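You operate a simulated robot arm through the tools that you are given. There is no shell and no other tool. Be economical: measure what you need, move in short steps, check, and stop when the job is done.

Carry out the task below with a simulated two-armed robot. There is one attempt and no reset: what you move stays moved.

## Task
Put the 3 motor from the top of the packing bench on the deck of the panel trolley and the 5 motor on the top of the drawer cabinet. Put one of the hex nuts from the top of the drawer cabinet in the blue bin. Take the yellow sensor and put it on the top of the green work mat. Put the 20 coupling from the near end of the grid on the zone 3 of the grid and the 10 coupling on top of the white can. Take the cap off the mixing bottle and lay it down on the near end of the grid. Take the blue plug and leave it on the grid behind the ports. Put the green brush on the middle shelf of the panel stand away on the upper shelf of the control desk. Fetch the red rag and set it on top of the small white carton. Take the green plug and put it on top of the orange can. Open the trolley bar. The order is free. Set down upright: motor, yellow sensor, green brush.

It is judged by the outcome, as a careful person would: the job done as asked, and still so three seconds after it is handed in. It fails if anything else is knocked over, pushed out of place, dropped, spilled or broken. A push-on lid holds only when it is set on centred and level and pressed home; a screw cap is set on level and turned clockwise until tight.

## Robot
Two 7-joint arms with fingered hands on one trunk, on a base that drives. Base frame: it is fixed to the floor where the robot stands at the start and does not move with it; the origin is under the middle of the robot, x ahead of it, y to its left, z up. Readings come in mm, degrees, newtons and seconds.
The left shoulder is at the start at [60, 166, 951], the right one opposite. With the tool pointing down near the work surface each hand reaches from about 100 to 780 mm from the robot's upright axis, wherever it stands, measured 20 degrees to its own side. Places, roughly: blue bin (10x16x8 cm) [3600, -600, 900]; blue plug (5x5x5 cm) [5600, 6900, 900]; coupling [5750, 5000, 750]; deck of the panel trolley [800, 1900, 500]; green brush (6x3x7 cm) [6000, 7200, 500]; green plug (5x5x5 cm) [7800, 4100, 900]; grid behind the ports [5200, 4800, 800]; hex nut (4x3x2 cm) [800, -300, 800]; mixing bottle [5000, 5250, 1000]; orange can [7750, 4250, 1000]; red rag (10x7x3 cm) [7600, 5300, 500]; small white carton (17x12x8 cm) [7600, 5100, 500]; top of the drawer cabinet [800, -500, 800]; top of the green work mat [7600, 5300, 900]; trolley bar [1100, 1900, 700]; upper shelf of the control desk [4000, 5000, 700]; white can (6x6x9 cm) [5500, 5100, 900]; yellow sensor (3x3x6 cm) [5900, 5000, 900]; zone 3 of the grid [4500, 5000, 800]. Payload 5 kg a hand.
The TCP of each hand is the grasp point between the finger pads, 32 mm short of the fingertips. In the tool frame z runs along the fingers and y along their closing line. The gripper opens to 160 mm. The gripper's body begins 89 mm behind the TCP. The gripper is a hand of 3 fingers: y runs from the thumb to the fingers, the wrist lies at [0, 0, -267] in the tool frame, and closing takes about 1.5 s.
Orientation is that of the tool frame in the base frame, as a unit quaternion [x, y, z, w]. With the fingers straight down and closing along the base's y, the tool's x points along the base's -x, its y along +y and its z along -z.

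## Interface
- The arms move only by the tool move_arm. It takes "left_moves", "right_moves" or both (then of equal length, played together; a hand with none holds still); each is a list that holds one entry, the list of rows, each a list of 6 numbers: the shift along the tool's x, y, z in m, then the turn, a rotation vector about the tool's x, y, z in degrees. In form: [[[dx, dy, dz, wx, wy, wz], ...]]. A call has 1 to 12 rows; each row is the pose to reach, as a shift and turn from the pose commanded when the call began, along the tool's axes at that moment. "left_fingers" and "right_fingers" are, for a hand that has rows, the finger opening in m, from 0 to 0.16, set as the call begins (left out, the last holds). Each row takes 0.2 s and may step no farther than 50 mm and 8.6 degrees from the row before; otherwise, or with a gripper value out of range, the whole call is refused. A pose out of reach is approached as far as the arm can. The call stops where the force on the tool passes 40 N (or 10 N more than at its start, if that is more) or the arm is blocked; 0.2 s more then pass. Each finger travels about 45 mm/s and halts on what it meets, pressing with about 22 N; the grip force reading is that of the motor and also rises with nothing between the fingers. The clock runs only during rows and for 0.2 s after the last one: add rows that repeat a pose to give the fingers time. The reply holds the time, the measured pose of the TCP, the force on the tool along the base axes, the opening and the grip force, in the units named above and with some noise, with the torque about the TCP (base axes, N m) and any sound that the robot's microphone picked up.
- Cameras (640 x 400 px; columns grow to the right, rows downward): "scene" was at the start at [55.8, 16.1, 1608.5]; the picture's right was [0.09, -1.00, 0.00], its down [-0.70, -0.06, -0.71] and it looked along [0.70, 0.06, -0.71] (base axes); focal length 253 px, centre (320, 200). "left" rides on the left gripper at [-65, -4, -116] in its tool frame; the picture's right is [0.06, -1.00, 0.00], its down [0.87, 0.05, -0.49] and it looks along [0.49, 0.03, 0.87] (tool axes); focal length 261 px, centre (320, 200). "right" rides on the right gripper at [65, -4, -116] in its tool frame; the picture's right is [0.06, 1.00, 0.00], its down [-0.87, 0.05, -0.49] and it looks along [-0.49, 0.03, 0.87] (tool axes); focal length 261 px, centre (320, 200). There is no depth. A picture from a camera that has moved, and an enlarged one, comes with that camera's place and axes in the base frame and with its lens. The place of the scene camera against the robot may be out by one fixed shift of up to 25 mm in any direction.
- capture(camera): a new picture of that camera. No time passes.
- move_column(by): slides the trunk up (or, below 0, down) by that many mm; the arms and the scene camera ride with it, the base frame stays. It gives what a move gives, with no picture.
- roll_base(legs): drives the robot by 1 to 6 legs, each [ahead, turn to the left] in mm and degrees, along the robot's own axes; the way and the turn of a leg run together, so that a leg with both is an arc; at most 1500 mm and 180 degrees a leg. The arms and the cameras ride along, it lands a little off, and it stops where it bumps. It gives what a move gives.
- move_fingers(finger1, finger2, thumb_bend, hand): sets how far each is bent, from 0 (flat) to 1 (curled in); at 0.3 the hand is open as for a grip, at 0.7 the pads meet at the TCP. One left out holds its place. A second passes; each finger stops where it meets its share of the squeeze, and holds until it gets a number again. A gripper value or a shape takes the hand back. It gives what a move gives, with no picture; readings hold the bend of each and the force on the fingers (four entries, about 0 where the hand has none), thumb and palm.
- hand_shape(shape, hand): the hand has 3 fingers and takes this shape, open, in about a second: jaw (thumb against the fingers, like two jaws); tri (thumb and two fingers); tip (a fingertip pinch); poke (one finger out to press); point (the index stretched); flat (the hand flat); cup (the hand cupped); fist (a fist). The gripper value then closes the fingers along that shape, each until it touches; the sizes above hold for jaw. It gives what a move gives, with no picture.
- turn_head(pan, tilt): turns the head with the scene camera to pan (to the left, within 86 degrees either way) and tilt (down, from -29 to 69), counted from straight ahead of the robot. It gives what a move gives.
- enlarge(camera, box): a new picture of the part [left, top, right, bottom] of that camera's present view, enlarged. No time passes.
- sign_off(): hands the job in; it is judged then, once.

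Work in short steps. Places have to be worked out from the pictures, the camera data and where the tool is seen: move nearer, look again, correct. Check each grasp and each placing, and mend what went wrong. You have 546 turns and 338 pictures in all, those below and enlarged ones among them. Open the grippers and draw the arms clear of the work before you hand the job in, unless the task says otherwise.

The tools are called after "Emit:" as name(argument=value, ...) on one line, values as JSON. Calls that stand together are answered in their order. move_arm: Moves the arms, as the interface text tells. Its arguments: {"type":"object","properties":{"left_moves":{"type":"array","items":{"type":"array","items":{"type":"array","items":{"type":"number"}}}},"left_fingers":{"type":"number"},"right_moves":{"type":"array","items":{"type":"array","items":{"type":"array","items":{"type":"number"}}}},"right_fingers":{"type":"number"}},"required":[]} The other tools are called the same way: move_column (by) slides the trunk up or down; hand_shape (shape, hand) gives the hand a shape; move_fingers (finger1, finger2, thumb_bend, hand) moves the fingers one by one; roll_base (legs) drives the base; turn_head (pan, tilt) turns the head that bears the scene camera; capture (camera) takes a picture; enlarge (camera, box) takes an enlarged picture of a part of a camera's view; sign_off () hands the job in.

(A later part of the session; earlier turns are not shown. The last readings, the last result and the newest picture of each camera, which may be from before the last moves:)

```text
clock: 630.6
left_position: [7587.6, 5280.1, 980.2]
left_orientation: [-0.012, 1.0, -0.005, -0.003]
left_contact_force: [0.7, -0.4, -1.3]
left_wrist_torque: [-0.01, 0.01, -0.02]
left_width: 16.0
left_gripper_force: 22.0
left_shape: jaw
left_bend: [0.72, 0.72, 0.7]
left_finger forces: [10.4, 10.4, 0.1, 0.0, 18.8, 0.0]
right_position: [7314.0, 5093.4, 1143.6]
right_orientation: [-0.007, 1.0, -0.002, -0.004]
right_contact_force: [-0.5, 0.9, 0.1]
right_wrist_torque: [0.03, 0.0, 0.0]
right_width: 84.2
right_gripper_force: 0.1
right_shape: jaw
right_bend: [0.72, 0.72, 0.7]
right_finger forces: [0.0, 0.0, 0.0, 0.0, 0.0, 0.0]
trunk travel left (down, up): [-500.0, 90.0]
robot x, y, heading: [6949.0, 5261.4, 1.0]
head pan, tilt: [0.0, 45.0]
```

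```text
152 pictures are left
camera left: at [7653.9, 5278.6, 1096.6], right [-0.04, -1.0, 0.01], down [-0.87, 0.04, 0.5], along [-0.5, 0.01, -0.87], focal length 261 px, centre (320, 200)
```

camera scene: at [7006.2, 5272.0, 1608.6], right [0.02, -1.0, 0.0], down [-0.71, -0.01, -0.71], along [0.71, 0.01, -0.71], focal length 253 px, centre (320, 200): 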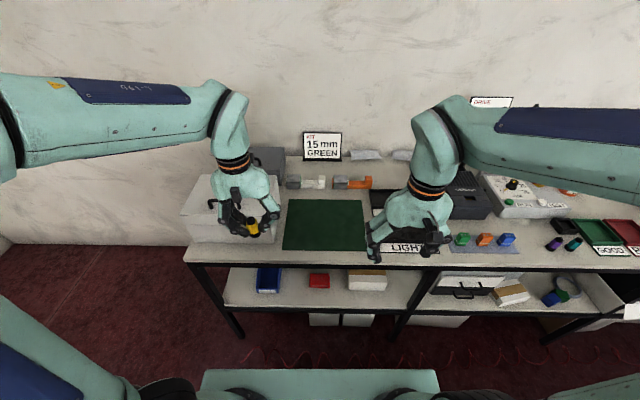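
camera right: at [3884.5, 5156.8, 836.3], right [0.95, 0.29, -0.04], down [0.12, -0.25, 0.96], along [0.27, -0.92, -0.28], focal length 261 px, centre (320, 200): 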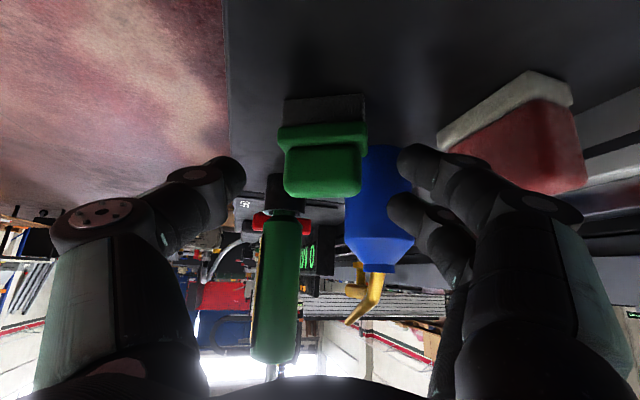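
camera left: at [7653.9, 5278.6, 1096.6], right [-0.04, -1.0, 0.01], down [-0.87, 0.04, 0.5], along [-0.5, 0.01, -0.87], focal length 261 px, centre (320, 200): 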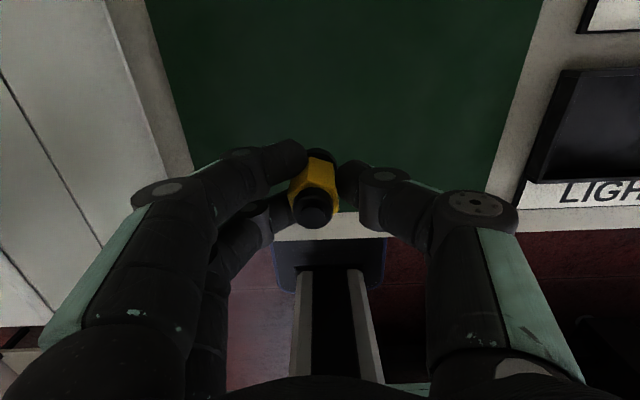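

It's nearer the mat's front edge; I go 45 mm deeper, then lower.

Emit:
move_arm(left_moves=[[[-0.045, 0, 0, 0, 0, 0], [-0.045, 0, 0.025, 0, 0, 0], [-0.045, 0, 0.04, 0, 0, 0]]])

Emit:
move_arm(left_moves=[[[0, 0, 0.003, 0, 0, 0], [0, 0, 0.006, 0, 0, 0], [0, 0, 0.009, 0, 0, 0]]])

Emit:
move_arm(left_moves=[[[0, 0, 0.002, 0, 0, 0], [0, 0, 0.004, 0, 0, 0], [0, 0, 0.006, 0, 0, 0]]])

Emit:
capture(camera="left")

```text
clock: 631.4
left_position: [7632.4, 5280.3, 941.5]
left_orientation: [-0.012, 1.0, -0.005, -0.003]
left_contact_force: [-0.2, 0.1, -1.0]
left_wrist_torque: [0.01, 0.03, 0.03]
left_width: 16.0
left_gripper_force: 21.8
left_shape: jaw
left_bend: [0.72, 0.72, 0.7]
left_finger forces: [10.5, 10.5, 0.0, 0.0, 18.8, 0.1]
right_position: [7314.9, 5094.0, 1141.7]
right_orientation: [-0.007, 1.0, -0.002, -0.004]
right_contact_force: [0.8, -0.9, 0.8]
right_wrist_torque: [0.01, 0.01, 0.06]
right_width: 84.1
right_gripper_force: 0.1
right_shape: jaw
right_bend: [0.72, 0.72, 0.7]
right_finger forces: [0.0, 0.0, 0.0, 0.0, 0.0, 0.0]
trunk travel left (down, up): [-500.0, 90.0]
robot x, y, heading: [6946.4, 5265.4, 0.8]
head pan, tilt: [0.0, 45.0]
```

```text
clock: 632.2
left_position: [7634.1, 5279.5, 932.2]
left_orientation: [-0.011, 1.0, -0.005, -0.003]
left_contact_force: [0.2, 0.2, -0.5]
left_wrist_torque: [0.02, 0.01, 0.01]
left_width: 16.1
left_gripper_force: 22.1
left_shape: jaw
left_bend: [0.72, 0.72, 0.7]
left_finger forces: [10.5, 10.6, 0.1, 0.0, 18.9, 0.1]
right_position: [7314.9, 5094.5, 1142.1]
right_orientation: [-0.007, 1.0, -0.002, -0.003]
right_contact_force: [0.2, -0.1, 0.3]
right_wrist_torque: [0.03, -0.01, 0.05]
right_width: 84.3
right_gripper_force: 0.1
right_shape: jaw
right_bend: [0.72, 0.72, 0.7]
right_finger forces: [0.0, 0.0, 0.1, 0.0, 0.1, 0.0]
trunk travel left (down, up): [-500.0, 90.0]
robot x, y, heading: [6947.5, 5259.0, 1.2]
head pan, tilt: [0.0, 45.0]
```

```text
clock: 633.0
left_position: [7634.2, 5280.3, 927.8]
left_orientation: [-0.012, 1.0, -0.006, -0.003]
left_contact_force: [0.0, -0.3, 0.1]
left_wrist_torque: [0.0, 0.01, 0.0]
left_width: 16.2
left_gripper_force: 21.6
left_shape: jaw
left_bend: [0.72, 0.72, 0.7]
left_finger forces: [10.5, 10.5, 0.0, 0.0, 18.9, 0.0]
right_position: [7314.0, 5093.8, 1142.2]
right_orientation: [-0.006, 1.0, -0.002, -0.004]
right_contact_force: [-0.1, 0.1, -0.5]
right_wrist_torque: [0.0, 0.0, 0.01]
right_width: 84.3
right_gripper_force: 0.1
right_shape: jaw
right_bend: [0.72, 0.72, 0.7]
right_finger forces: [0.0, 0.0, 0.0, 0.1, 0.1, 0.1]
trunk travel left (down, up): [-500.0, 90.0]
robot x, y, heading: [6950.1, 5259.8, 1.1]
head pan, tilt: [0.0, 45.0]
```

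```text
151 pictures are left
camera left: at [7700.1, 5278.0, 1042.6], right [-0.04, -1.0, 0.01], down [-0.87, 0.04, 0.5], along [-0.5, 0.01, -0.87], focal length 261 px, centre (320, 200)
```

left: 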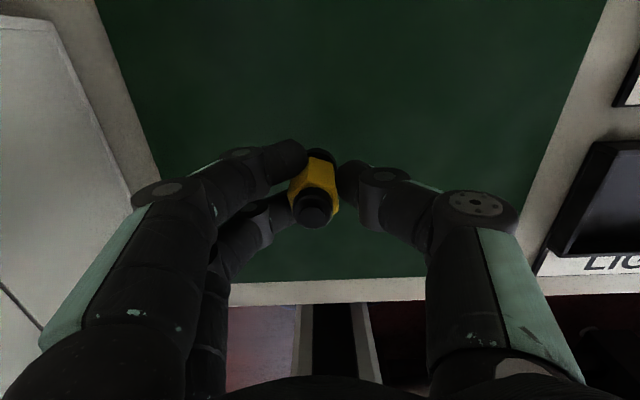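

The mat surface is nearer z≈857; I lower 22 mm more, then in small steps.

Emit:
move_arm(left_moves=[[[0, 0, 0.01, 0, 0, 0], [0, 0, 0.02, 0, 0, 0]]])

Emit:
move_arm(left_moves=[[[0, 0, 0.002, 0, 0, 0], [0, 0, 0.004, 0, 0, 0], [0, 0, 0.006, 0, 0, 0]]])

Emit:
move_arm(left_moves=[[[0, 0, 0.002, 0, 0, 0], [0, 0, 0.004, 0, 0, 0]]])

```text
clock: 633.6
left_position: [7633.9, 5280.6, 906.7]
left_orientation: [-0.012, 1.0, -0.004, -0.003]
left_contact_force: [0.4, 0.2, -1.2]
left_wrist_torque: [-0.05, 0.01, 0.03]
left_width: 16.0
left_gripper_force: 22.1
left_shape: jaw
left_bend: [0.72, 0.72, 0.7]
left_finger forces: [10.6, 10.6, 0.1, 0.0, 18.8, 0.0]
right_position: [7314.1, 5092.8, 1142.9]
right_orientation: [-0.007, 1.0, -0.002, -0.004]
right_contact_force: [-0.4, -0.5, 0.1]
right_wrist_torque: [0.02, -0.01, -0.01]
right_width: 84.3
right_gripper_force: 0.0
right_shape: jaw
right_bend: [0.72, 0.72, 0.7]
right_finger forces: [0.1, 0.0, 0.0, 0.0, 0.1, 0.0]
trunk travel left (down, up): [-500.0, 90.0]
robot x, y, heading: [6951.1, 5260.4, 1.3]
head pan, tilt: [0.0, 45.0]
```

```text
clock: 634.4
left_position: [7632.1, 5279.6, 901.4]
left_orientation: [-0.012, 1.0, -0.004, -0.003]
left_contact_force: [0.7, -0.4, -0.2]
left_wrist_torque: [0.01, -0.01, -0.03]
left_width: 15.8
left_gripper_force: 21.8
left_shape: jaw
left_bend: [0.72, 0.72, 0.7]
left_finger forces: [10.5, 10.6, 0.0, 0.0, 18.9, 0.0]
right_position: [7313.1, 5093.9, 1143.5]
right_orientation: [-0.007, 1.0, -0.002, -0.003]
right_contact_force: [0.0, 1.2, -0.8]
right_wrist_torque: [0.0, -0.01, 0.01]
right_width: 84.1
right_gripper_force: 0.1
right_shape: jaw
right_bend: [0.72, 0.72, 0.7]
right_finger forces: [0.0, 0.0, 0.0, 0.0, 0.1, 0.0]
trunk travel left (down, up): [-500.0, 90.0]
robot x, y, heading: [6951.0, 5259.5, 1.2]
head pan, tilt: [0.0, 45.0]
```

```text
clock: 635.0
left_position: [7633.5, 5278.9, 897.0]
left_orientation: [-0.011, 1.0, -0.004, -0.003]
left_contact_force: [0.3, -0.5, -0.8]
left_wrist_torque: [-0.01, 0.0, 0.03]
left_width: 16.1
left_gripper_force: 21.8
left_shape: jaw
left_bend: [0.72, 0.72, 0.7]
left_finger forces: [10.6, 10.6, 0.1, 0.0, 18.9, 0.1]
right_position: [7314.3, 5094.1, 1144.2]
right_orientation: [-0.007, 1.0, -0.002, -0.004]
right_contact_force: [-0.2, 0.2, 0.0]
right_wrist_torque: [-0.02, 0.0, 0.01]
right_width: 84.3
right_gripper_force: 0.1
right_shape: jaw
right_bend: [0.72, 0.72, 0.7]
right_finger forces: [0.0, 0.0, 0.0, 0.0, 0.0, 0.0]
trunk travel left (down, up): [-500.0, 90.0]
robot x, y, heading: [6952.8, 5259.1, 1.1]
head pan, tilt: [0.0, 45.0]
```

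Emit:
move_arm(left_moves=[[[0, 0, 0.002, 0, 0, 0], [0, 0, 0.004, 0, 0, 0], [0, 0, 0.006, 0, 0, 0]]])

Emit:
move_arm(left_moves=[[[0, 0, 0.002, 0, 0, 0], [0, 0, 0.004, 0, 0, 0]]])

Emit:
capture(camera="left")

```text
clock: 635.8
left_position: [7633.6, 5278.6, 895.1]
left_orientation: [-0.011, 1.0, -0.006, 0.0]
left_contact_force: [-2.8, 1.6, 27.4]
left_wrist_torque: [0.12, 0.06, 0.0]
left_width: 17.7
left_gripper_force: 22.1
left_shape: jaw
left_bend: [0.72, 0.73, 0.71]
left_finger forces: [13.9, 15.8, 0.0, 0.0, 26.4, 0.0]
right_position: [7312.7, 5093.8, 1144.8]
right_orientation: [-0.007, 1.0, -0.002, -0.003]
right_contact_force: [-0.6, 0.7, 0.5]
right_wrist_torque: [-0.01, 0.03, 0.01]
right_width: 84.2
right_gripper_force: 0.1
right_shape: jaw
right_bend: [0.72, 0.72, 0.7]
right_finger forces: [0.1, 0.1, 0.1, 0.0, 0.0, 0.0]
trunk travel left (down, up): [-500.0, 90.0]
robot x, y, heading: [6950.2, 5258.6, 1.0]
head pan, tilt: [0.0, 45.0]
```

```text
clock: 636.3
left_position: [7634.4, 5278.2, 892.9]
left_orientation: [-0.012, 1.0, -0.007, 0.002]
left_contact_force: [-9.5, 1.1, 21.6]
left_wrist_torque: [0.2, 0.23, 0.09]
left_width: 18.7
left_gripper_force: 21.8
left_shape: jaw
left_bend: [0.72, 0.73, 0.71]
left_finger forces: [11.9, 18.6, 0.0, 0.1, 22.8, 0.1]
right_position: [7312.4, 5095.3, 1143.1]
right_orientation: [-0.008, 1.0, -0.001, -0.002]
right_contact_force: [0.3, 0.4, -0.1]
right_wrist_torque: [0.0, 0.02, 0.03]
right_width: 84.3
right_gripper_force: 0.1
right_shape: jaw
right_bend: [0.72, 0.72, 0.7]
right_finger forces: [0.1, 0.0, 0.1, 0.0, 0.0, 0.0]
trunk travel left (down, up): [-500.0, 90.0]
robot x, y, heading: [6950.7, 5265.0, 1.0]
head pan, tilt: [0.0, 45.0]
stopped in row 2 (left hand): the force on the tool passed its limit (the readings are from after the stop); the commanded pose is now the measured one
```

```text
150 pictures are left
camera left: at [7699.1, 5277.6, 1010.2], right [-0.04, -1.0, 0.01], down [-0.87, 0.04, 0.49], along [-0.49, 0.01, -0.87], focal length 261 px, centre (320, 200)
```

left: 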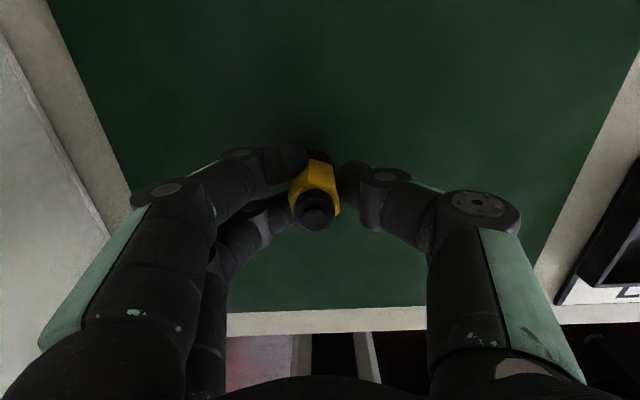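

On the mat. I ease up 2 mm, open, and lift straight.

Emit:
move_arm(left_moves=[[[0, 0, -0.002, 0, 0, 0], [0, 0, -0.002, 0, 0, 0], [0, 0, -0.002, 0, 0, 0]]])

Emit:
move_arm(left_moves=[[[0, 0, 0, 0, 0, 0], [0, 0, 0, 0, 0, 0], [0, 0, 0, 0, 0, 0], [0, 0, 0, 0, 0, 0], [0, 0, -0.04, 0, 0, 0], [0, 0, -0.085, 0, 0, 0], [0, 0, -0.13, 0, 0, 0], [0, 0, -0.17, 0, 0, 0]]], left_fingers=0.08)

Emit:
capture(camera="left")

```text
clock: 637.1
left_position: [7634.4, 5279.9, 894.8]
left_orientation: [-0.011, 1.0, -0.007, 0.001]
left_contact_force: [-6.8, -1.4, 13.4]
left_wrist_torque: [0.05, 0.14, 0.08]
left_width: 18.9
left_gripper_force: 21.7
left_shape: jaw
left_bend: [0.72, 0.73, 0.71]
left_finger forces: [11.9, 16.6, 0.1, 0.0, 23.1, 0.0]
right_position: [7312.8, 5093.5, 1142.5]
right_orientation: [-0.007, 1.0, -0.001, -0.003]
right_contact_force: [0.0, 0.2, -0.7]
right_wrist_torque: [-0.01, 0.01, 0.02]
right_width: 84.4
right_gripper_force: 0.1
right_shape: jaw
right_bend: [0.72, 0.72, 0.7]
right_finger forces: [0.1, 0.1, 0.0, 0.1, 0.0, 0.0]
trunk travel left (down, up): [-500.0, 90.0]
robot x, y, heading: [6949.2, 5259.2, 1.2]
head pan, tilt: [0.0, 45.0]
```

```text
clock: 638.9
left_position: [7634.6, 5280.8, 1064.7]
left_orientation: [-0.011, 1.0, -0.007, 0.0]
left_contact_force: [-0.2, 0.1, 1.3]
left_wrist_torque: [0.0, -0.01, 0.01]
left_width: 79.1
left_gripper_force: 0.0
left_shape: jaw
left_bend: [0.72, 0.72, 0.7]
left_finger forces: [0.0, 0.0, 0.1, 0.1, 0.0, 0.1]
right_position: [7314.3, 5092.8, 1142.4]
right_orientation: [-0.006, 1.0, -0.002, -0.004]
right_contact_force: [-0.1, 0.7, 1.1]
right_wrist_torque: [0.0, -0.01, -0.01]
right_width: 84.4
right_gripper_force: 0.1
right_shape: jaw
right_bend: [0.72, 0.72, 0.7]
right_finger forces: [0.1, 0.0, 0.1, 0.1, 0.1, 0.0]
trunk travel left (down, up): [-500.0, 90.0]
robot x, y, heading: [6951.0, 5261.4, 0.9]
head pan, tilt: [0.0, 45.0]
```

```text
149 pictures are left
camera left: at [7700.6, 5280.2, 1181.2], right [-0.04, -1.0, 0.01], down [-0.87, 0.04, 0.49], along [-0.49, 0.01, -0.87], focal length 261 px, centre (320, 200)
```

left: 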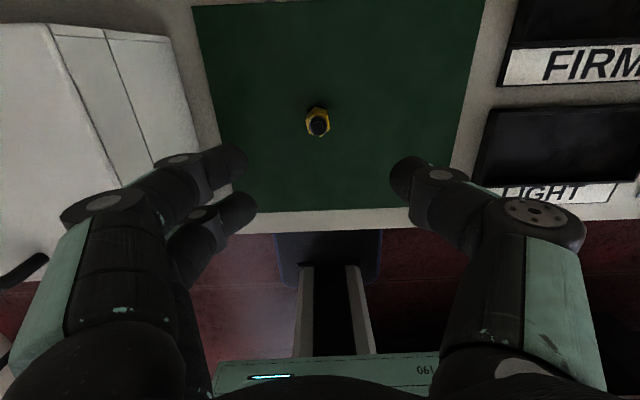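

Sensor is upright on the mat. For the lower shelf I retract the left hand well to the side, then lower the trunk 320 mm.

Emit:
move_arm(left_moves=[[[0.03, 0.02, -0.02, 0, 0, 0], [0.06, 0.04, -0.05, 0, 0, 0], [0.1, 0.06, -0.06, 0, 0, 0], [0.14, 0.08, -0.06, 0, 0, 0], [0.18, 0.1, -0.06, 0, 0, 0], [0.22, 0.12, -0.06, 0, 0, 0], [0.26, 0.14, -0.06, 0, 0, 0], [0.3, 0.16, -0.06, 0, 0, 0], [0.33, 0.19, -0.06, 0, 0, 0], [0.35, 0.23, -0.06, 0, 0, 0], [0.36, 0.27, -0.06, 0, 0, 0]]])

Emit:
move_column(by=-320)

Emit:
capture(camera="scene")

```text
clock: 641.3
left_position: [7266.5, 5545.6, 1120.3]
left_orientation: [-0.011, 1.0, -0.006, 0.0]
left_contact_force: [-0.4, 0.6, 1.4]
left_wrist_torque: [0.01, -0.01, -0.01]
left_width: 79.5
left_gripper_force: 0.0
left_shape: jaw
left_bend: [0.72, 0.72, 0.7]
left_finger forces: [0.0, 0.0, 0.0, 0.1, 0.1, 0.0]
right_position: [7313.7, 5095.1, 1143.1]
right_orientation: [-0.007, 1.0, -0.002, -0.003]
right_contact_force: [-0.3, 0.7, 0.2]
right_wrist_torque: [-0.03, 0.02, 0.0]
right_width: 84.4
right_gripper_force: 0.1
right_shape: jaw
right_bend: [0.72, 0.72, 0.7]
right_finger forces: [0.0, 0.1, 0.0, 0.0, 0.0, 0.1]
trunk travel left (down, up): [-500.0, 90.0]
robot x, y, heading: [6950.9, 5262.1, 1.3]
head pan, tilt: [0.0, 45.0]
```

```text
clock: 644.5
left_position: [7267.2, 5543.5, 800.7]
left_orientation: [-0.011, 1.0, -0.005, 0.0]
left_contact_force: [0.1, -0.6, 0.3]
left_wrist_torque: [0.01, 0.03, 0.0]
left_width: 79.5
left_gripper_force: 0.1
left_shape: jaw
left_bend: [0.72, 0.72, 0.7]
left_finger forces: [0.1, 0.0, 0.0, 0.0, 0.0, 0.1]
right_position: [7314.7, 5093.3, 823.5]
right_orientation: [-0.007, 1.0, -0.002, -0.004]
right_contact_force: [0.9, 0.5, 0.0]
right_wrist_torque: [-0.03, 0.01, -0.02]
right_width: 84.4
right_gripper_force: 0.0
right_shape: jaw
right_bend: [0.72, 0.72, 0.7]
right_finger forces: [0.0, 0.0, 0.0, 0.0, 0.1, 0.0]
trunk travel left (down, up): [-180.0, 410.0]
robot x, y, heading: [6948.8, 5262.7, 0.9]
head pan, tilt: [0.0, 45.0]
```

```text
148 pictures are left
camera scene: at [7006.0, 5272.0, 1288.6], right [0.02, -1.0, 0.0], down [-0.71, -0.01, -0.71], along [0.71, 0.01, -0.71], focal length 253 px, centre (320, 200)
```

scene: 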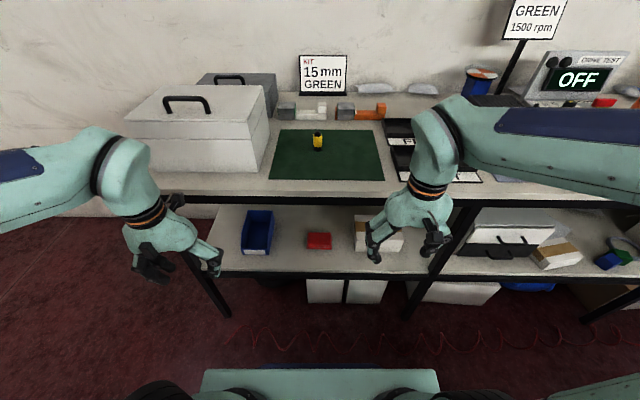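

The view shows rag ≈(7572,5287,z≈510) and carton ≈(7563,5092). I tilt the right hand 45° and go to a pre-grasp in front of the rag, opened wide.

Emit:
move_arm(right_moves=[[[0.0, 0.025, 0.01, 0, -6, 0], [0.0, 0.05, 0.025, 0, -12, 0], [-0.01, 0.08, 0.045, 0, -18, 0], [-0.025, 0.11, 0.065, 0, -24, 0], [-0.045, 0.135, 0.085, 0, -30, 0], [-0.065, 0.16, 0.11, 0, -36, 0], [-0.085, 0.18, 0.135, 0, -42, 0], [-0.104, 0.194, 0.154, 0, -45, 0]]], right_fingers=0.15)

Emit:
capture(camera="right")

```text
clock: 646.3
left_position: [7266.8, 5544.1, 799.5]
left_orientation: [-0.011, 1.0, -0.006, 0.0]
left_contact_force: [-0.1, 0.9, -0.5]
left_wrist_torque: [-0.01, -0.01, 0.0]
left_width: 79.4
left_gripper_force: 0.0
left_shape: jaw
left_bend: [0.72, 0.72, 0.7]
left_finger forces: [0.0, 0.1, 0.1, 0.0, 0.1, 0.1]
right_position: [7412.5, 5289.5, 667.9]
right_orientation: [-0.007, 0.925, 0.001, 0.38]
right_contact_force: [0.1, 0.6, -0.3]
right_wrist_torque: [0.01, 0.01, -0.01]
right_width: 150.1
right_gripper_force: 0.0
right_shape: jaw
right_bend: [0.42, 0.42, 0.39]
right_finger forces: [0.0, 0.1, 0.0, 0.0, 0.0, 0.0]
trunk travel left (down, up): [-180.0, 410.0]
robot x, y, heading: [6949.8, 5261.3, 1.1]
head pan, tilt: [0.0, 45.0]
```

```text
147 pictures are left
camera right: at [7284.4, 5283.0, 704.5], right [-0.06, 1.0, -0.05], down [0.27, 0.06, 0.96], along [0.96, 0.04, -0.27], focal length 261 px, centre (320, 200)
```

right: 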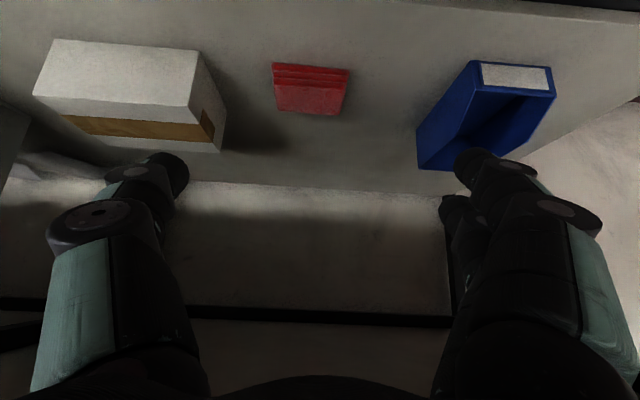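

Rag ≈ x 7510–7580, y 5237–5319. I set the opening to 115 mm (clear of carton and blue tray) and advance.

Emit:
move_arm(right_moves=[[[0.0, -0.007, 0.0, 0, 0, 0], [0.001, -0.014, 0.02, 0, 0, 0], [0.003, -0.014, 0.06, 0, 0, 0], [0.004, -0.014, 0.1, 0, 0, 0], [0.005, -0.014, 0.14, 0, 0, 0]]], right_fingers=0.115)

Emit:
capture(camera="right")

```text
clock: 647.5
left_position: [7267.4, 5544.5, 799.0]
left_orientation: [-0.011, 1.0, -0.006, 0.0]
left_contact_force: [0.0, 0.1, 0.8]
left_wrist_torque: [0.01, -0.04, -0.03]
left_width: 79.5
left_gripper_force: 0.1
left_shape: jaw
left_bend: [0.72, 0.72, 0.7]
left_finger forces: [0.0, 0.1, 0.1, 0.0, 0.1, 0.0]
right_position: [7509.7, 5276.3, 564.3]
right_orientation: [-0.006, 0.925, 0.0, 0.379]
right_contact_force: [-0.1, 0.0, -0.5]
right_wrist_torque: [-0.03, 0.02, 0.01]
right_width: 115.5
right_gripper_force: 0.0
right_shape: jaw
right_bend: [0.65, 0.65, 0.62]
right_finger forces: [0.0, 0.0, 0.0, 0.0, 0.0, 0.0]
trunk travel left (down, up): [-180.0, 410.0]
robot x, y, heading: [6950.9, 5261.9, 0.9]
head pan, tilt: [0.0, 45.0]
```

```text
146 pictures are left
camera right: at [7382.6, 5270.4, 600.5], right [-0.06, 1.0, -0.05], down [0.27, 0.06, 0.96], along [0.96, 0.04, -0.28], focal length 261 px, centre (320, 200)
```

right: 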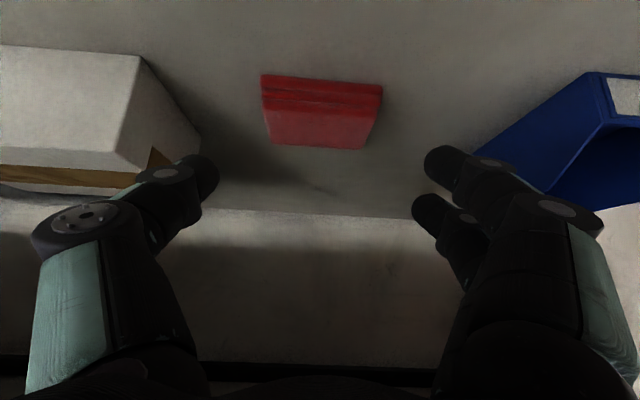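

Centred. I advance the remaining ~45 mm carefully.

Emit:
move_arm(right_moves=[[[0.0, 0, 0.02, 0, 0, 0], [0, 0, 0.035, 0, 0, 0], [0, 0, 0.045, 0, 0, 0]]])

Emit:
capture(camera="right")

```text
clock: 648.3
left_position: [7268.0, 5544.2, 800.0]
left_orientation: [-0.011, 1.0, -0.007, -0.001]
left_contact_force: [-0.1, 0.1, 0.0]
left_wrist_torque: [-0.04, -0.02, 0.0]
left_width: 79.7
left_gripper_force: 0.1
left_shape: jaw
left_bend: [0.72, 0.72, 0.7]
left_finger forces: [0.1, 0.1, 0.1, 0.0, 0.0, 0.0]
right_position: [7540.7, 5276.8, 531.9]
right_orientation: [-0.007, 0.925, 0.001, 0.38]
right_contact_force: [0.3, 0.0, -0.3]
right_wrist_torque: [0.01, 0.0, 0.01]
right_width: 115.1
right_gripper_force: 0.0
right_shape: jaw
right_bend: [0.65, 0.65, 0.62]
right_finger forces: [0.1, 0.0, 0.1, 0.1, 0.0, 0.1]
trunk travel left (down, up): [-180.0, 410.0]
robot x, y, heading: [6950.6, 5261.4, 1.3]
head pan, tilt: [0.0, 45.0]
```

```text
145 pictures are left
camera right: at [7414.4, 5270.8, 568.9], right [-0.06, 1.0, -0.05], down [0.27, 0.06, 0.96], along [0.96, 0.04, -0.28], focal length 261 px, centre (320, 200)
```

right: 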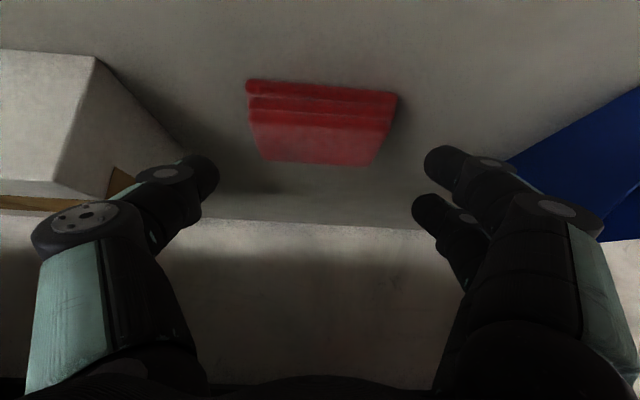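

The shelf is lower than assumed (≈475). I advance another 30 mm in small steps, watching force.

Emit:
move_arm(right_moves=[[[0.001, 0, 0.01, 0, 0, 0], [0.002, 0, 0.02, 0, 0, 0], [0.003, 0, 0.027, 0, 0, 0]]])

Emit:
capture(camera="right")

```text
clock: 649.1
left_position: [7268.4, 5542.9, 800.8]
left_orientation: [-0.011, 1.0, -0.006, -0.001]
left_contact_force: [-0.2, -0.6, 0.1]
left_wrist_torque: [0.0, 0.03, 0.01]
left_width: 79.2
left_gripper_force: 0.2
left_shape: jaw
left_bend: [0.72, 0.72, 0.7]
left_finger forces: [0.0, 0.0, 0.1, 0.1, 0.0, 0.1]
right_position: [7557.9, 5276.1, 510.8]
right_orientation: [-0.007, 0.925, 0.001, 0.38]
right_contact_force: [0.6, 0.2, 0.6]
right_wrist_torque: [0.0, -0.02, -0.01]
right_width: 115.5
right_gripper_force: 0.0
right_shape: jaw
right_bend: [0.65, 0.65, 0.62]
right_finger forces: [0.2, 0.0, 0.1, 0.0, 0.1, 0.0]
trunk travel left (down, up): [-180.0, 410.0]
robot x, y, heading: [6950.5, 5260.0, 1.2]
head pan, tilt: [0.0, 45.0]
```

```text
144 pictures are left
camera right: at [7430.8, 5270.1, 547.8], right [-0.06, 1.0, -0.05], down [0.27, 0.06, 0.96], along [0.96, 0.04, -0.28], focal length 261 px, centre (320, 200)
```

right: 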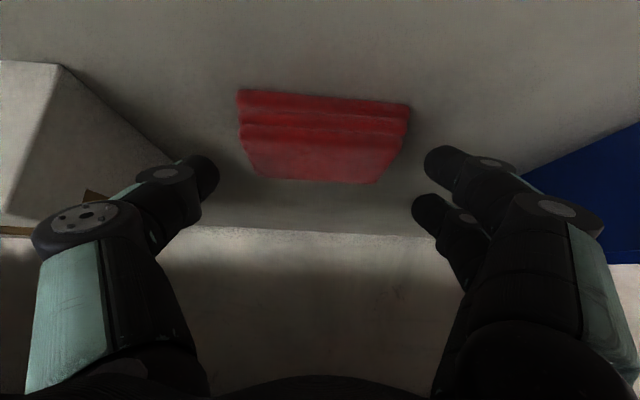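

Tips now flank the rag. Slightly lower (5 mm), then close.

Emit:
move_arm(right_moves=[[[0.003, 0.001, 0.002, 0, 0, 0], [0.005, 0.001, 0.003, 0, 0, 0]]])

Emit:
move_arm(right_moves=[[[0, 0, 0, 0, 0, 0], [0, 0, 0, 0, 0, 0], [0, 0, 0, 0, 0, 0], [0, 0, 0, 0, 0, 0], [0, 0, 0, 0, 0, 0], [0, 0, 0, 0, 0, 0], [0, 0, 0, 0, 0, 0], [0, 0, 0, 0, 0, 0]]], right_fingers=0)

Emit:
capture(camera="right")

```text
clock: 649.7
left_position: [7267.7, 5544.2, 800.8]
left_orientation: [-0.011, 1.0, -0.006, 0.0]
left_contact_force: [-0.2, -0.3, -0.4]
left_wrist_torque: [0.0, -0.03, 0.02]
left_width: 79.3
left_gripper_force: 0.0
left_shape: jaw
left_bend: [0.72, 0.72, 0.7]
left_finger forces: [0.0, 0.1, 0.0, 0.0, 0.0, 0.1]
right_position: [7556.1, 5278.3, 505.4]
right_orientation: [-0.007, 0.925, 0.0, 0.379]
right_contact_force: [-0.5, 0.7, 0.1]
right_wrist_torque: [-0.01, -0.02, 0.01]
right_width: 115.5
right_gripper_force: 0.1
right_shape: jaw
right_bend: [0.65, 0.65, 0.62]
right_finger forces: [0.0, 0.0, 0.0, 0.2, 0.0, 0.1]
trunk travel left (down, up): [-180.0, 410.0]
robot x, y, heading: [6953.4, 5258.7, 1.1]
head pan, tilt: [0.0, 45.0]
```

```text
clock: 651.5
left_position: [7267.5, 5544.1, 800.0]
left_orientation: [-0.012, 1.0, -0.006, 0.0]
left_contact_force: [-0.1, 1.0, -0.4]
left_wrist_torque: [0.0, 0.01, 0.04]
left_width: 79.6
left_gripper_force: 0.0
left_shape: jaw
left_bend: [0.72, 0.72, 0.7]
left_finger forces: [0.1, 0.0, 0.0, 0.0, 0.0, 0.1]
right_position: [7555.0, 5277.8, 507.0]
right_orientation: [-0.007, 0.925, 0.001, 0.381]
right_contact_force: [-0.1, -1.8, 0.9]
right_wrist_torque: [-0.12, -0.02, -0.02]
right_width: 53.4
right_gripper_force: 21.9
right_shape: jaw
right_bend: [0.72, 0.69, 0.7]
right_finger forces: [14.8, 0.0, 0.1, 0.0, 15.5, 0.0]
trunk travel left (down, up): [-180.0, 410.0]
robot x, y, heading: [6948.4, 5264.1, 1.2]
head pan, tilt: [0.0, 45.0]
```

```text
143 pictures are left
camera right: at [7429.0, 5271.0, 542.4], right [-0.06, 1.0, -0.05], down [0.27, 0.06, 0.96], along [0.96, 0.04, -0.28], focal length 261 px, centre (320, 200)
```

right: 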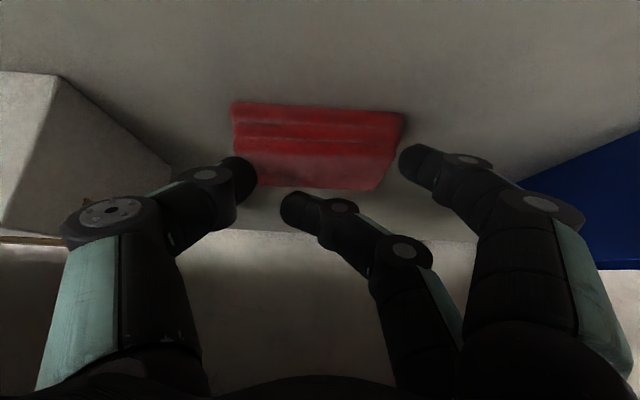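

One finger and the thumb pinch the rag. I try lifting 40 mm.

Emit:
move_arm(right_moves=[[[-0.007, 0, -0.007, 0, 0, 0], [-0.014, 0, -0.014, 0, 0, 0], [-0.028, 0, -0.028, 0, 0, 0]]])

Emit:
capture(camera="right")

```text
clock: 652.3
left_position: [7267.7, 5543.3, 799.2]
left_orientation: [-0.012, 1.0, -0.006, 0.0]
left_contact_force: [1.0, 0.8, -0.3]
left_wrist_torque: [0.04, 0.0, 0.0]
left_width: 79.6
left_gripper_force: 0.1
left_shape: jaw
left_bend: [0.72, 0.72, 0.7]
left_finger forces: [0.1, 0.0, 0.1, 0.0, 0.0, 0.0]
right_position: [7555.5, 5278.0, 545.5]
right_orientation: [-0.007, 0.925, 0.001, 0.38]
right_contact_force: [0.1, 0.9, -1.2]
right_wrist_torque: [0.02, 0.01, 0.02]
right_width: 52.8
right_gripper_force: 22.0
right_shape: jaw
right_bend: [0.72, 0.69, 0.7]
right_finger forces: [15.3, 0.1, 0.0, 0.0, 15.4, 0.0]
trunk travel left (down, up): [-180.0, 410.0]
robot x, y, heading: [6951.6, 5263.8, 1.1]
head pan, tilt: [0.0, 45.0]
```

```text
142 pictures are left
camera right: at [7429.3, 5271.7, 582.4], right [-0.06, 1.0, -0.05], down [0.27, 0.06, 0.96], along [0.96, 0.04, -0.28], focal length 261 px, centre (320, 200)
```

right: 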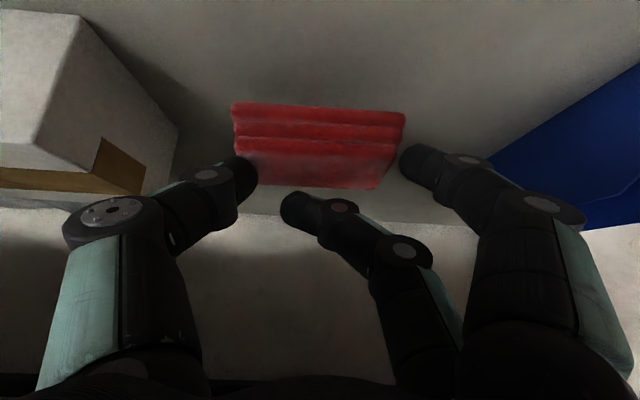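

The rag is lifted in shape. Carton: x≈7526–7646, y≈4994–5164, top ≈z 550. I raise to TCP z≈607 and move over the carton's centre, staying below the table.

Emit:
move_arm(right_moves=[[[-0.022, 0, -0.022, 0, 0, 0], [-0.043, 0, -0.043, 0, 0, 0], [-0.046, -0.04, -0.04, 0, 0, 0], [-0.049, -0.08, -0.037, 0, 0, 0], [-0.052, -0.12, -0.034, 0, 0, 0], [-0.055, -0.16, -0.031, 0, 0, 0], [-0.058, -0.197, -0.028, 0, 0, 0]]])

Emit:
capture(camera="right")

Emit:
capture(camera="scene")

```text
clock: 653.9
left_position: [7266.1, 5544.6, 800.5]
left_orientation: [-0.011, 1.0, -0.006, 0.0]
left_contact_force: [-0.1, -0.3, 0.7]
left_wrist_torque: [-0.01, 0.02, 0.0]
left_width: 79.5
left_gripper_force: 0.1
left_shape: jaw
left_bend: [0.72, 0.72, 0.7]
left_finger forces: [0.2, 0.1, 0.1, 0.0, 0.0, 0.1]
right_position: [7577.6, 5080.4, 605.0]
right_orientation: [-0.007, 0.925, 0.002, 0.379]
right_contact_force: [0.0, 0.4, -0.8]
right_wrist_torque: [-0.02, 0.04, -0.01]
right_width: 52.7
right_gripper_force: 22.2
right_shape: jaw
right_bend: [0.72, 0.69, 0.7]
right_finger forces: [15.3, 0.0, 0.0, 0.1, 15.4, 0.0]
trunk travel left (down, up): [-180.0, 410.0]
robot x, y, heading: [6949.9, 5262.8, 1.0]
head pan, tilt: [0.0, 45.0]
```

```text
141 pictures are left
camera right: at [7451.5, 5075.3, 642.6], right [-0.06, 1.0, -0.05], down [0.27, 0.06, 0.96], along [0.96, 0.04, -0.28], focal length 261 px, centre (320, 200)
```

right: 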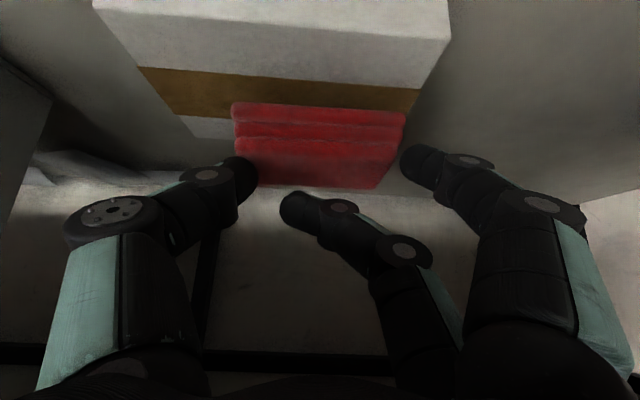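

```text
140 pictures are left
camera scene: at [7006.2, 5272.0, 1288.5], right [0.02, -1.0, 0.0], down [-0.71, -0.01, -0.71], along [0.71, 0.01, -0.71], focal length 253 px, centre (320, 200)
```

scene: 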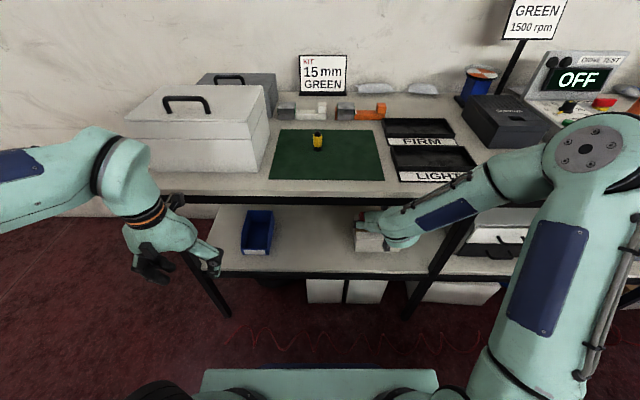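

The carton top seems a bit farther and lower (centre ≈(7600,5053)). I shift (+18,−26) and lower in steps.

Emit:
move_arm(right_moves=[[[-0.006, -0.013, 0.006, 0, 0, 0], [-0.013, -0.026, 0.013, 0, 0, 0], [-0.003, -0.026, 0.023, 0, 0, 0], [0.007, -0.026, 0.033, 0, 0, 0]]])

Emit:
capture(camera="right")

```text
clock: 654.9
left_position: [7264.9, 5544.5, 802.6]
left_orientation: [-0.01, 1.0, -0.006, 0.002]
left_contact_force: [-0.6, 0.3, 0.0]
left_wrist_torque: [0.0, -0.02, -0.02]
left_width: 79.6
left_gripper_force: 0.0
left_shape: jaw
left_bend: [0.72, 0.72, 0.7]
left_finger forces: [0.0, 0.1, 0.0, 0.0, 0.0, 0.0]
right_position: [7600.2, 5053.9, 582.5]
right_orientation: [-0.006, 0.924, 0.0, 0.383]
right_contact_force: [-15.6, -3.6, 32.6]
right_wrist_torque: [-0.89, -0.02, -0.41]
right_width: 52.8
right_gripper_force: 21.9
right_shape: jaw
right_bend: [0.73, 0.69, 0.7]
right_finger forces: [15.3, 0.0, 0.0, 0.0, 35.2, 0.0]
trunk travel left (down, up): [-180.0, 410.0]
robot x, y, heading: [6948.6, 5262.1, 0.9]
head pan, tilt: [0.0, 45.0]
```

```text
139 pictures are left
camera right: at [7471.7, 5048.9, 617.9], right [-0.06, 1.0, -0.05], down [0.27, 0.06, 0.96], along [0.96, 0.04, -0.27], focal length 261 px, centre (320, 200)
```

right: 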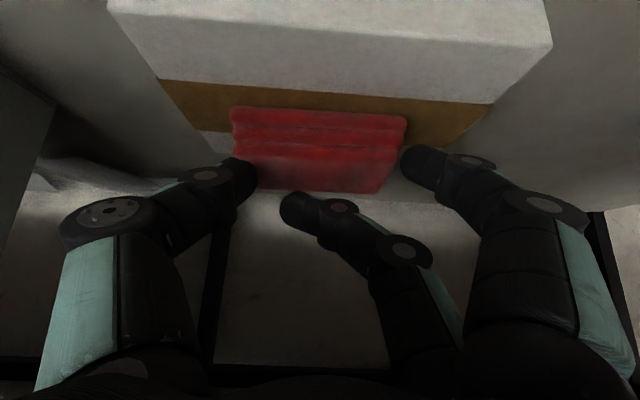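

Contact: the thumb rests on the carton top (≈552). I raise 3 mm and open so the rag settles.

Emit:
move_arm(right_moves=[[[-0.003, 0, -0.003, 0, 0, 0], [-0.003, 0, -0.003, 0, 0, 0]]])

Emit:
move_arm(right_moves=[[[0, 0, 0, 0, 0, 0], [0, 0, 0, 0, 0, 0], [0, 0, 0, 0, 0, 0], [0, 0, 0, 0, 0, 0], [0, 0, 0, 0, 0, 0]]], right_fingers=0.11)

Emit:
capture(camera="right")

```text
clock: 655.3
left_position: [7265.9, 5544.7, 800.7]
left_orientation: [-0.013, 1.0, -0.006, 0.0]
left_contact_force: [-0.3, 0.9, 0.2]
left_wrist_torque: [0.02, 0.02, -0.02]
left_width: 79.7
left_gripper_force: 0.1
left_shape: jaw
left_bend: [0.72, 0.72, 0.7]
left_finger forces: [0.0, 0.1, 0.1, 0.0, 0.0, 0.0]
right_position: [7597.6, 5054.5, 581.5]
right_orientation: [-0.009, 0.925, -0.001, 0.381]
right_contact_force: [-1.0, -3.6, 29.6]
right_wrist_torque: [-0.73, -0.32, -0.2]
right_width: 53.1
right_gripper_force: 22.1
right_shape: jaw
right_bend: [0.73, 0.69, 0.7]
right_finger forces: [14.3, 0.0, 0.1, 0.1, 41.2, 0.0]
trunk travel left (down, up): [-180.0, 410.0]
robot x, y, heading: [6953.3, 5261.1, 0.8]
head pan, tilt: [0.0, 45.0]
stopped in row 2 (right hand): the force on the tool passed its limit (the readings are from after the stop); the commanded pose is now the measured one
```

```text
clock: 656.5
left_position: [7265.8, 5543.5, 801.0]
left_orientation: [-0.013, 1.0, -0.005, 0.0]
left_contact_force: [0.6, -0.9, -0.4]
left_wrist_torque: [0.0, 0.02, 0.0]
left_width: 79.4
left_gripper_force: 0.0
left_shape: jaw
left_bend: [0.72, 0.72, 0.7]
left_finger forces: [0.0, 0.1, 0.1, 0.0, 0.0, 0.1]
right_position: [7598.5, 5054.8, 580.7]
right_orientation: [-0.009, 0.925, 0.0, 0.379]
right_contact_force: [0.0, -0.3, -0.1]
right_wrist_torque: [0.01, -0.01, 0.0]
right_width: 110.0
right_gripper_force: 0.1
right_shape: jaw
right_bend: [0.68, 0.68, 0.65]
right_finger forces: [0.0, 0.0, 0.0, 0.0, 0.0, 0.0]
trunk travel left (down, up): [-180.0, 410.0]
robot x, y, heading: [6947.0, 5263.0, 1.0]
head pan, tilt: [0.0, 45.0]
```

```text
138 pictures are left
camera right: at [7471.1, 5049.5, 616.5], right [-0.06, 1.0, -0.05], down [0.27, 0.07, 0.96], along [0.96, 0.05, -0.28], focal length 261 px, centre (320, 200)
```

right: 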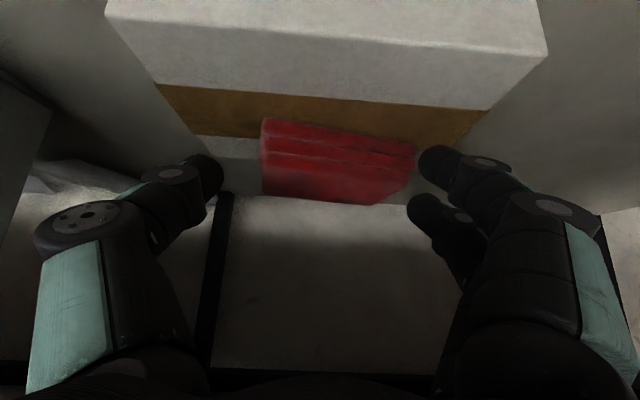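

The rag is released on the carton; I want to verify its position. I back the hand out of the shelf and look from the head camera.

Emit:
move_arm(right_moves=[[[0, 0, -0.03, 0, 0, 0], [0, 0, -0.06, 0, 0, 0], [0.03, 0, -0.09, 0, 0, 0], [0.06, 0, -0.12, 0, 0, 0], [0.09, 0, -0.15, 0, 0, 0], [0.12, 0, -0.18, 0, 0, 0]]])

Emit:
capture(camera="right")

Emit:
capture(camera="scene")

```text
clock: 657.9
left_position: [7267.4, 5543.6, 800.5]
left_orientation: [-0.012, 1.0, -0.007, 0.0]
left_contact_force: [0.9, 0.4, -0.6]
left_wrist_torque: [0.01, -0.01, 0.0]
left_width: 79.9
left_gripper_force: 0.1
left_shape: jaw
left_bend: [0.72, 0.72, 0.7]
left_finger forces: [0.0, 0.0, 0.1, 0.0, 0.0, 0.0]
right_position: [7495.1, 5055.0, 624.5]
right_orientation: [-0.008, 0.925, 0.0, 0.38]
right_contact_force: [-0.9, -0.2, -0.3]
right_wrist_torque: [-0.02, -0.01, -0.06]
right_width: 109.5
right_gripper_force: 0.1
right_shape: jaw
right_bend: [0.68, 0.68, 0.65]
right_finger forces: [0.0, 0.0, 0.1, 0.0, 0.0, 0.1]
right hand out of reach, approached as far as the arm can: row 4, 5, 6
trunk travel left (down, up): [-180.0, 410.0]
robot x, y, heading: [6949.9, 5259.9, 1.0]
head pan, tilt: [0.0, 45.0]
```

```text
137 pictures are left
camera right: at [7367.3, 5047.8, 660.8], right [-0.06, 1.0, -0.05], down [0.27, 0.07, 0.96], along [0.96, 0.04, -0.28], focal length 261 px, centre (320, 200)
```

right: 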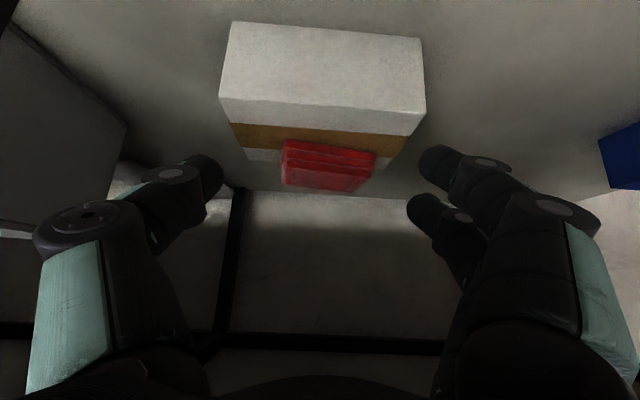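

```text
136 pictures are left
camera scene: at [7005.9, 5272.0, 1288.5], right [0.02, -1.0, 0.0], down [-0.71, -0.01, -0.71], along [0.71, 0.01, -0.71], focal length 253 px, centre (320, 200)
```

scene: 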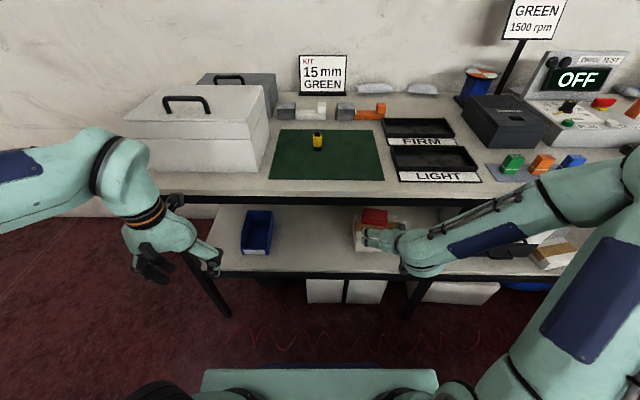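

The rag lies on the carton but sits ~45 mm too far back (it spans x≈7622–7692, carton 7552–7672). I'll regrip with a flatter 60° hand and bring it forward.

Emit:
move_arm(right_moves=[[[-0.012, 0.003, 0.018, 0, -5, 0], [-0.024, 0.006, 0.036, 0, -10, 0], [-0.036, 0.009, 0.05, 0, -15, 0]]], right_fingers=0.125)

Emit:
capture(camera="right")

```text
clock: 658.7
left_position: [7267.2, 5544.9, 800.2]
left_orientation: [-0.012, 1.0, -0.006, 0.0]
left_contact_force: [1.4, 0.3, 0.2]
left_wrist_torque: [0.0, -0.01, -0.01]
left_width: 79.5
left_gripper_force: 0.1
left_shape: jaw
left_bend: [0.72, 0.72, 0.7]
left_finger forces: [0.0, 0.0, 0.0, 0.0, 0.0, 0.0]
right_position: [7515.9, 5057.5, 620.6]
right_orientation: [-0.009, 0.908, 0.001, 0.42]
right_contact_force: [-0.6, 0.2, -0.3]
right_wrist_torque: [-0.01, -0.02, -0.01]
right_width: 124.8
right_gripper_force: 0.0
right_shape: jaw
right_bend: [0.61, 0.61, 0.57]
right_finger forces: [0.0, 0.0, 0.0, 0.0, 0.0, 0.0]
right hand out of reach, approached as far as the arm can: row 2, 3
trunk travel left (down, up): [-180.0, 410.0]
robot x, y, heading: [6947.3, 5262.7, 1.2]
head pan, tilt: [0.0, 45.0]
```

```text
135 pictures are left
camera right: at [7385.6, 5051.2, 645.1], right [-0.06, 1.0, -0.05], down [0.19, 0.06, 0.98], along [0.98, 0.05, -0.19], focal length 261 px, centre (320, 200)
```

right: 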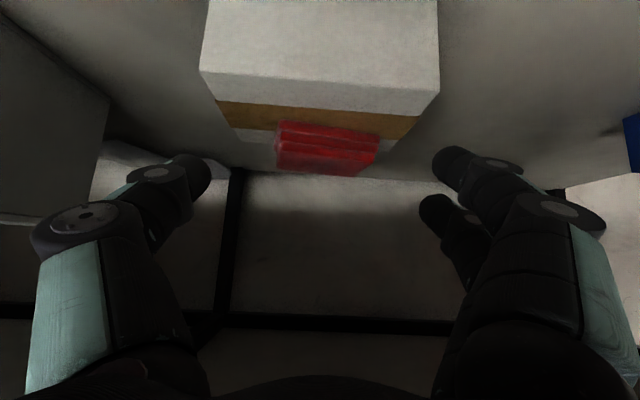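

Emit:
move_arm(right_moves=[[[0, 0, 0.02, 0, 0, 0], [0, 0, 0.04, 0, 0, 0], [0, 0, 0.055, 0, 0, 0]]])

Emit:
capture(camera="right")

```text
clock: 659.5
left_position: [7266.6, 5544.4, 801.1]
left_orientation: [-0.013, 1.0, -0.006, 0.0]
left_contact_force: [-0.3, 0.6, 0.2]
left_wrist_torque: [0.02, 0.0, -0.01]
left_width: 79.5
left_gripper_force: 0.0
left_shape: jaw
left_bend: [0.72, 0.72, 0.7]
left_finger forces: [0.0, 0.1, 0.0, 0.0, 0.0, 0.1]
right_position: [7545.6, 5045.2, 604.7]
right_orientation: [-0.009, 0.907, 0.001, 0.42]
right_contact_force: [0.2, -0.2, -0.2]
right_wrist_torque: [-0.01, -0.01, 0.0]
right_width: 124.9
right_gripper_force: 0.1
right_shape: jaw
right_bend: [0.61, 0.61, 0.57]
right_finger forces: [0.0, 0.0, 0.0, 0.0, 0.1, 0.1]
right hand out of reach, approached as far as the arm can: row 1, 2, 3
trunk travel left (down, up): [-180.0, 410.0]
robot x, y, heading: [6948.3, 5266.1, 0.9]
head pan, tilt: [0.0, 45.0]
```

```text
134 pictures are left
camera right: at [7415.6, 5039.2, 630.4], right [-0.06, 1.0, -0.05], down [0.19, 0.06, 0.98], along [0.98, 0.05, -0.19], focal length 261 px, centre (320, 200)
```

right: 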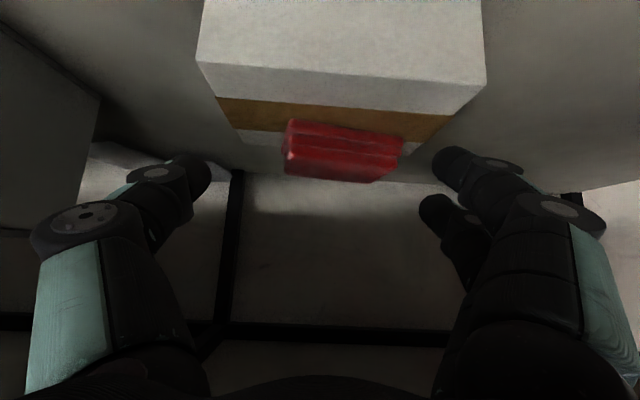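

The tilt is limited to 50°, which is fine. I advance with corrections toward the rag: target TCP (7640,5064,568).

Emit:
move_arm(right_moves=[[[-0.011, 0.009, 0.028, 0, 0, 0], [-0.022, 0.017, 0.056, 0, 0, 0], [-0.028, 0.017, 0.075, 0, 0, 0]]])

Emit:
capture(camera="right")

```text
clock: 660.3
left_position: [7266.7, 5544.5, 800.2]
left_orientation: [-0.012, 1.0, -0.006, 0.0]
left_contact_force: [-0.1, -0.4, 0.5]
left_wrist_torque: [0.02, 0.0, 0.0]
left_width: 79.4
left_gripper_force: 0.0
left_shape: jaw
left_bend: [0.72, 0.72, 0.7]
left_finger forces: [0.0, 0.1, 0.0, 0.0, 0.1, 0.0]
right_position: [7623.0, 5064.9, 577.9]
right_orientation: [-0.008, 0.908, 0.0, 0.419]
right_contact_force: [-0.7, -0.1, 0.1]
right_wrist_torque: [-0.03, -0.03, 0.02]
right_width: 124.8
right_gripper_force: 0.1
right_shape: jaw
right_bend: [0.61, 0.61, 0.57]
right_finger forces: [0.1, 0.0, 0.0, 0.1, 0.1, 0.1]
trunk travel left (down, up): [-180.0, 410.0]
robot x, y, heading: [6953.6, 5260.4, 0.9]
head pan, tilt: [0.0, 45.0]
```

```text
133 pictures are left
camera right: at [7492.2, 5058.3, 602.9], right [-0.06, 1.0, -0.05], down [0.19, 0.06, 0.98], along [0.98, 0.05, -0.19], focal length 261 px, centre (320, 200)
```

right: 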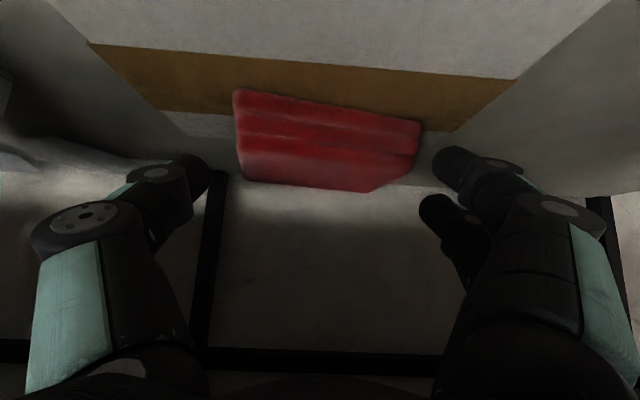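

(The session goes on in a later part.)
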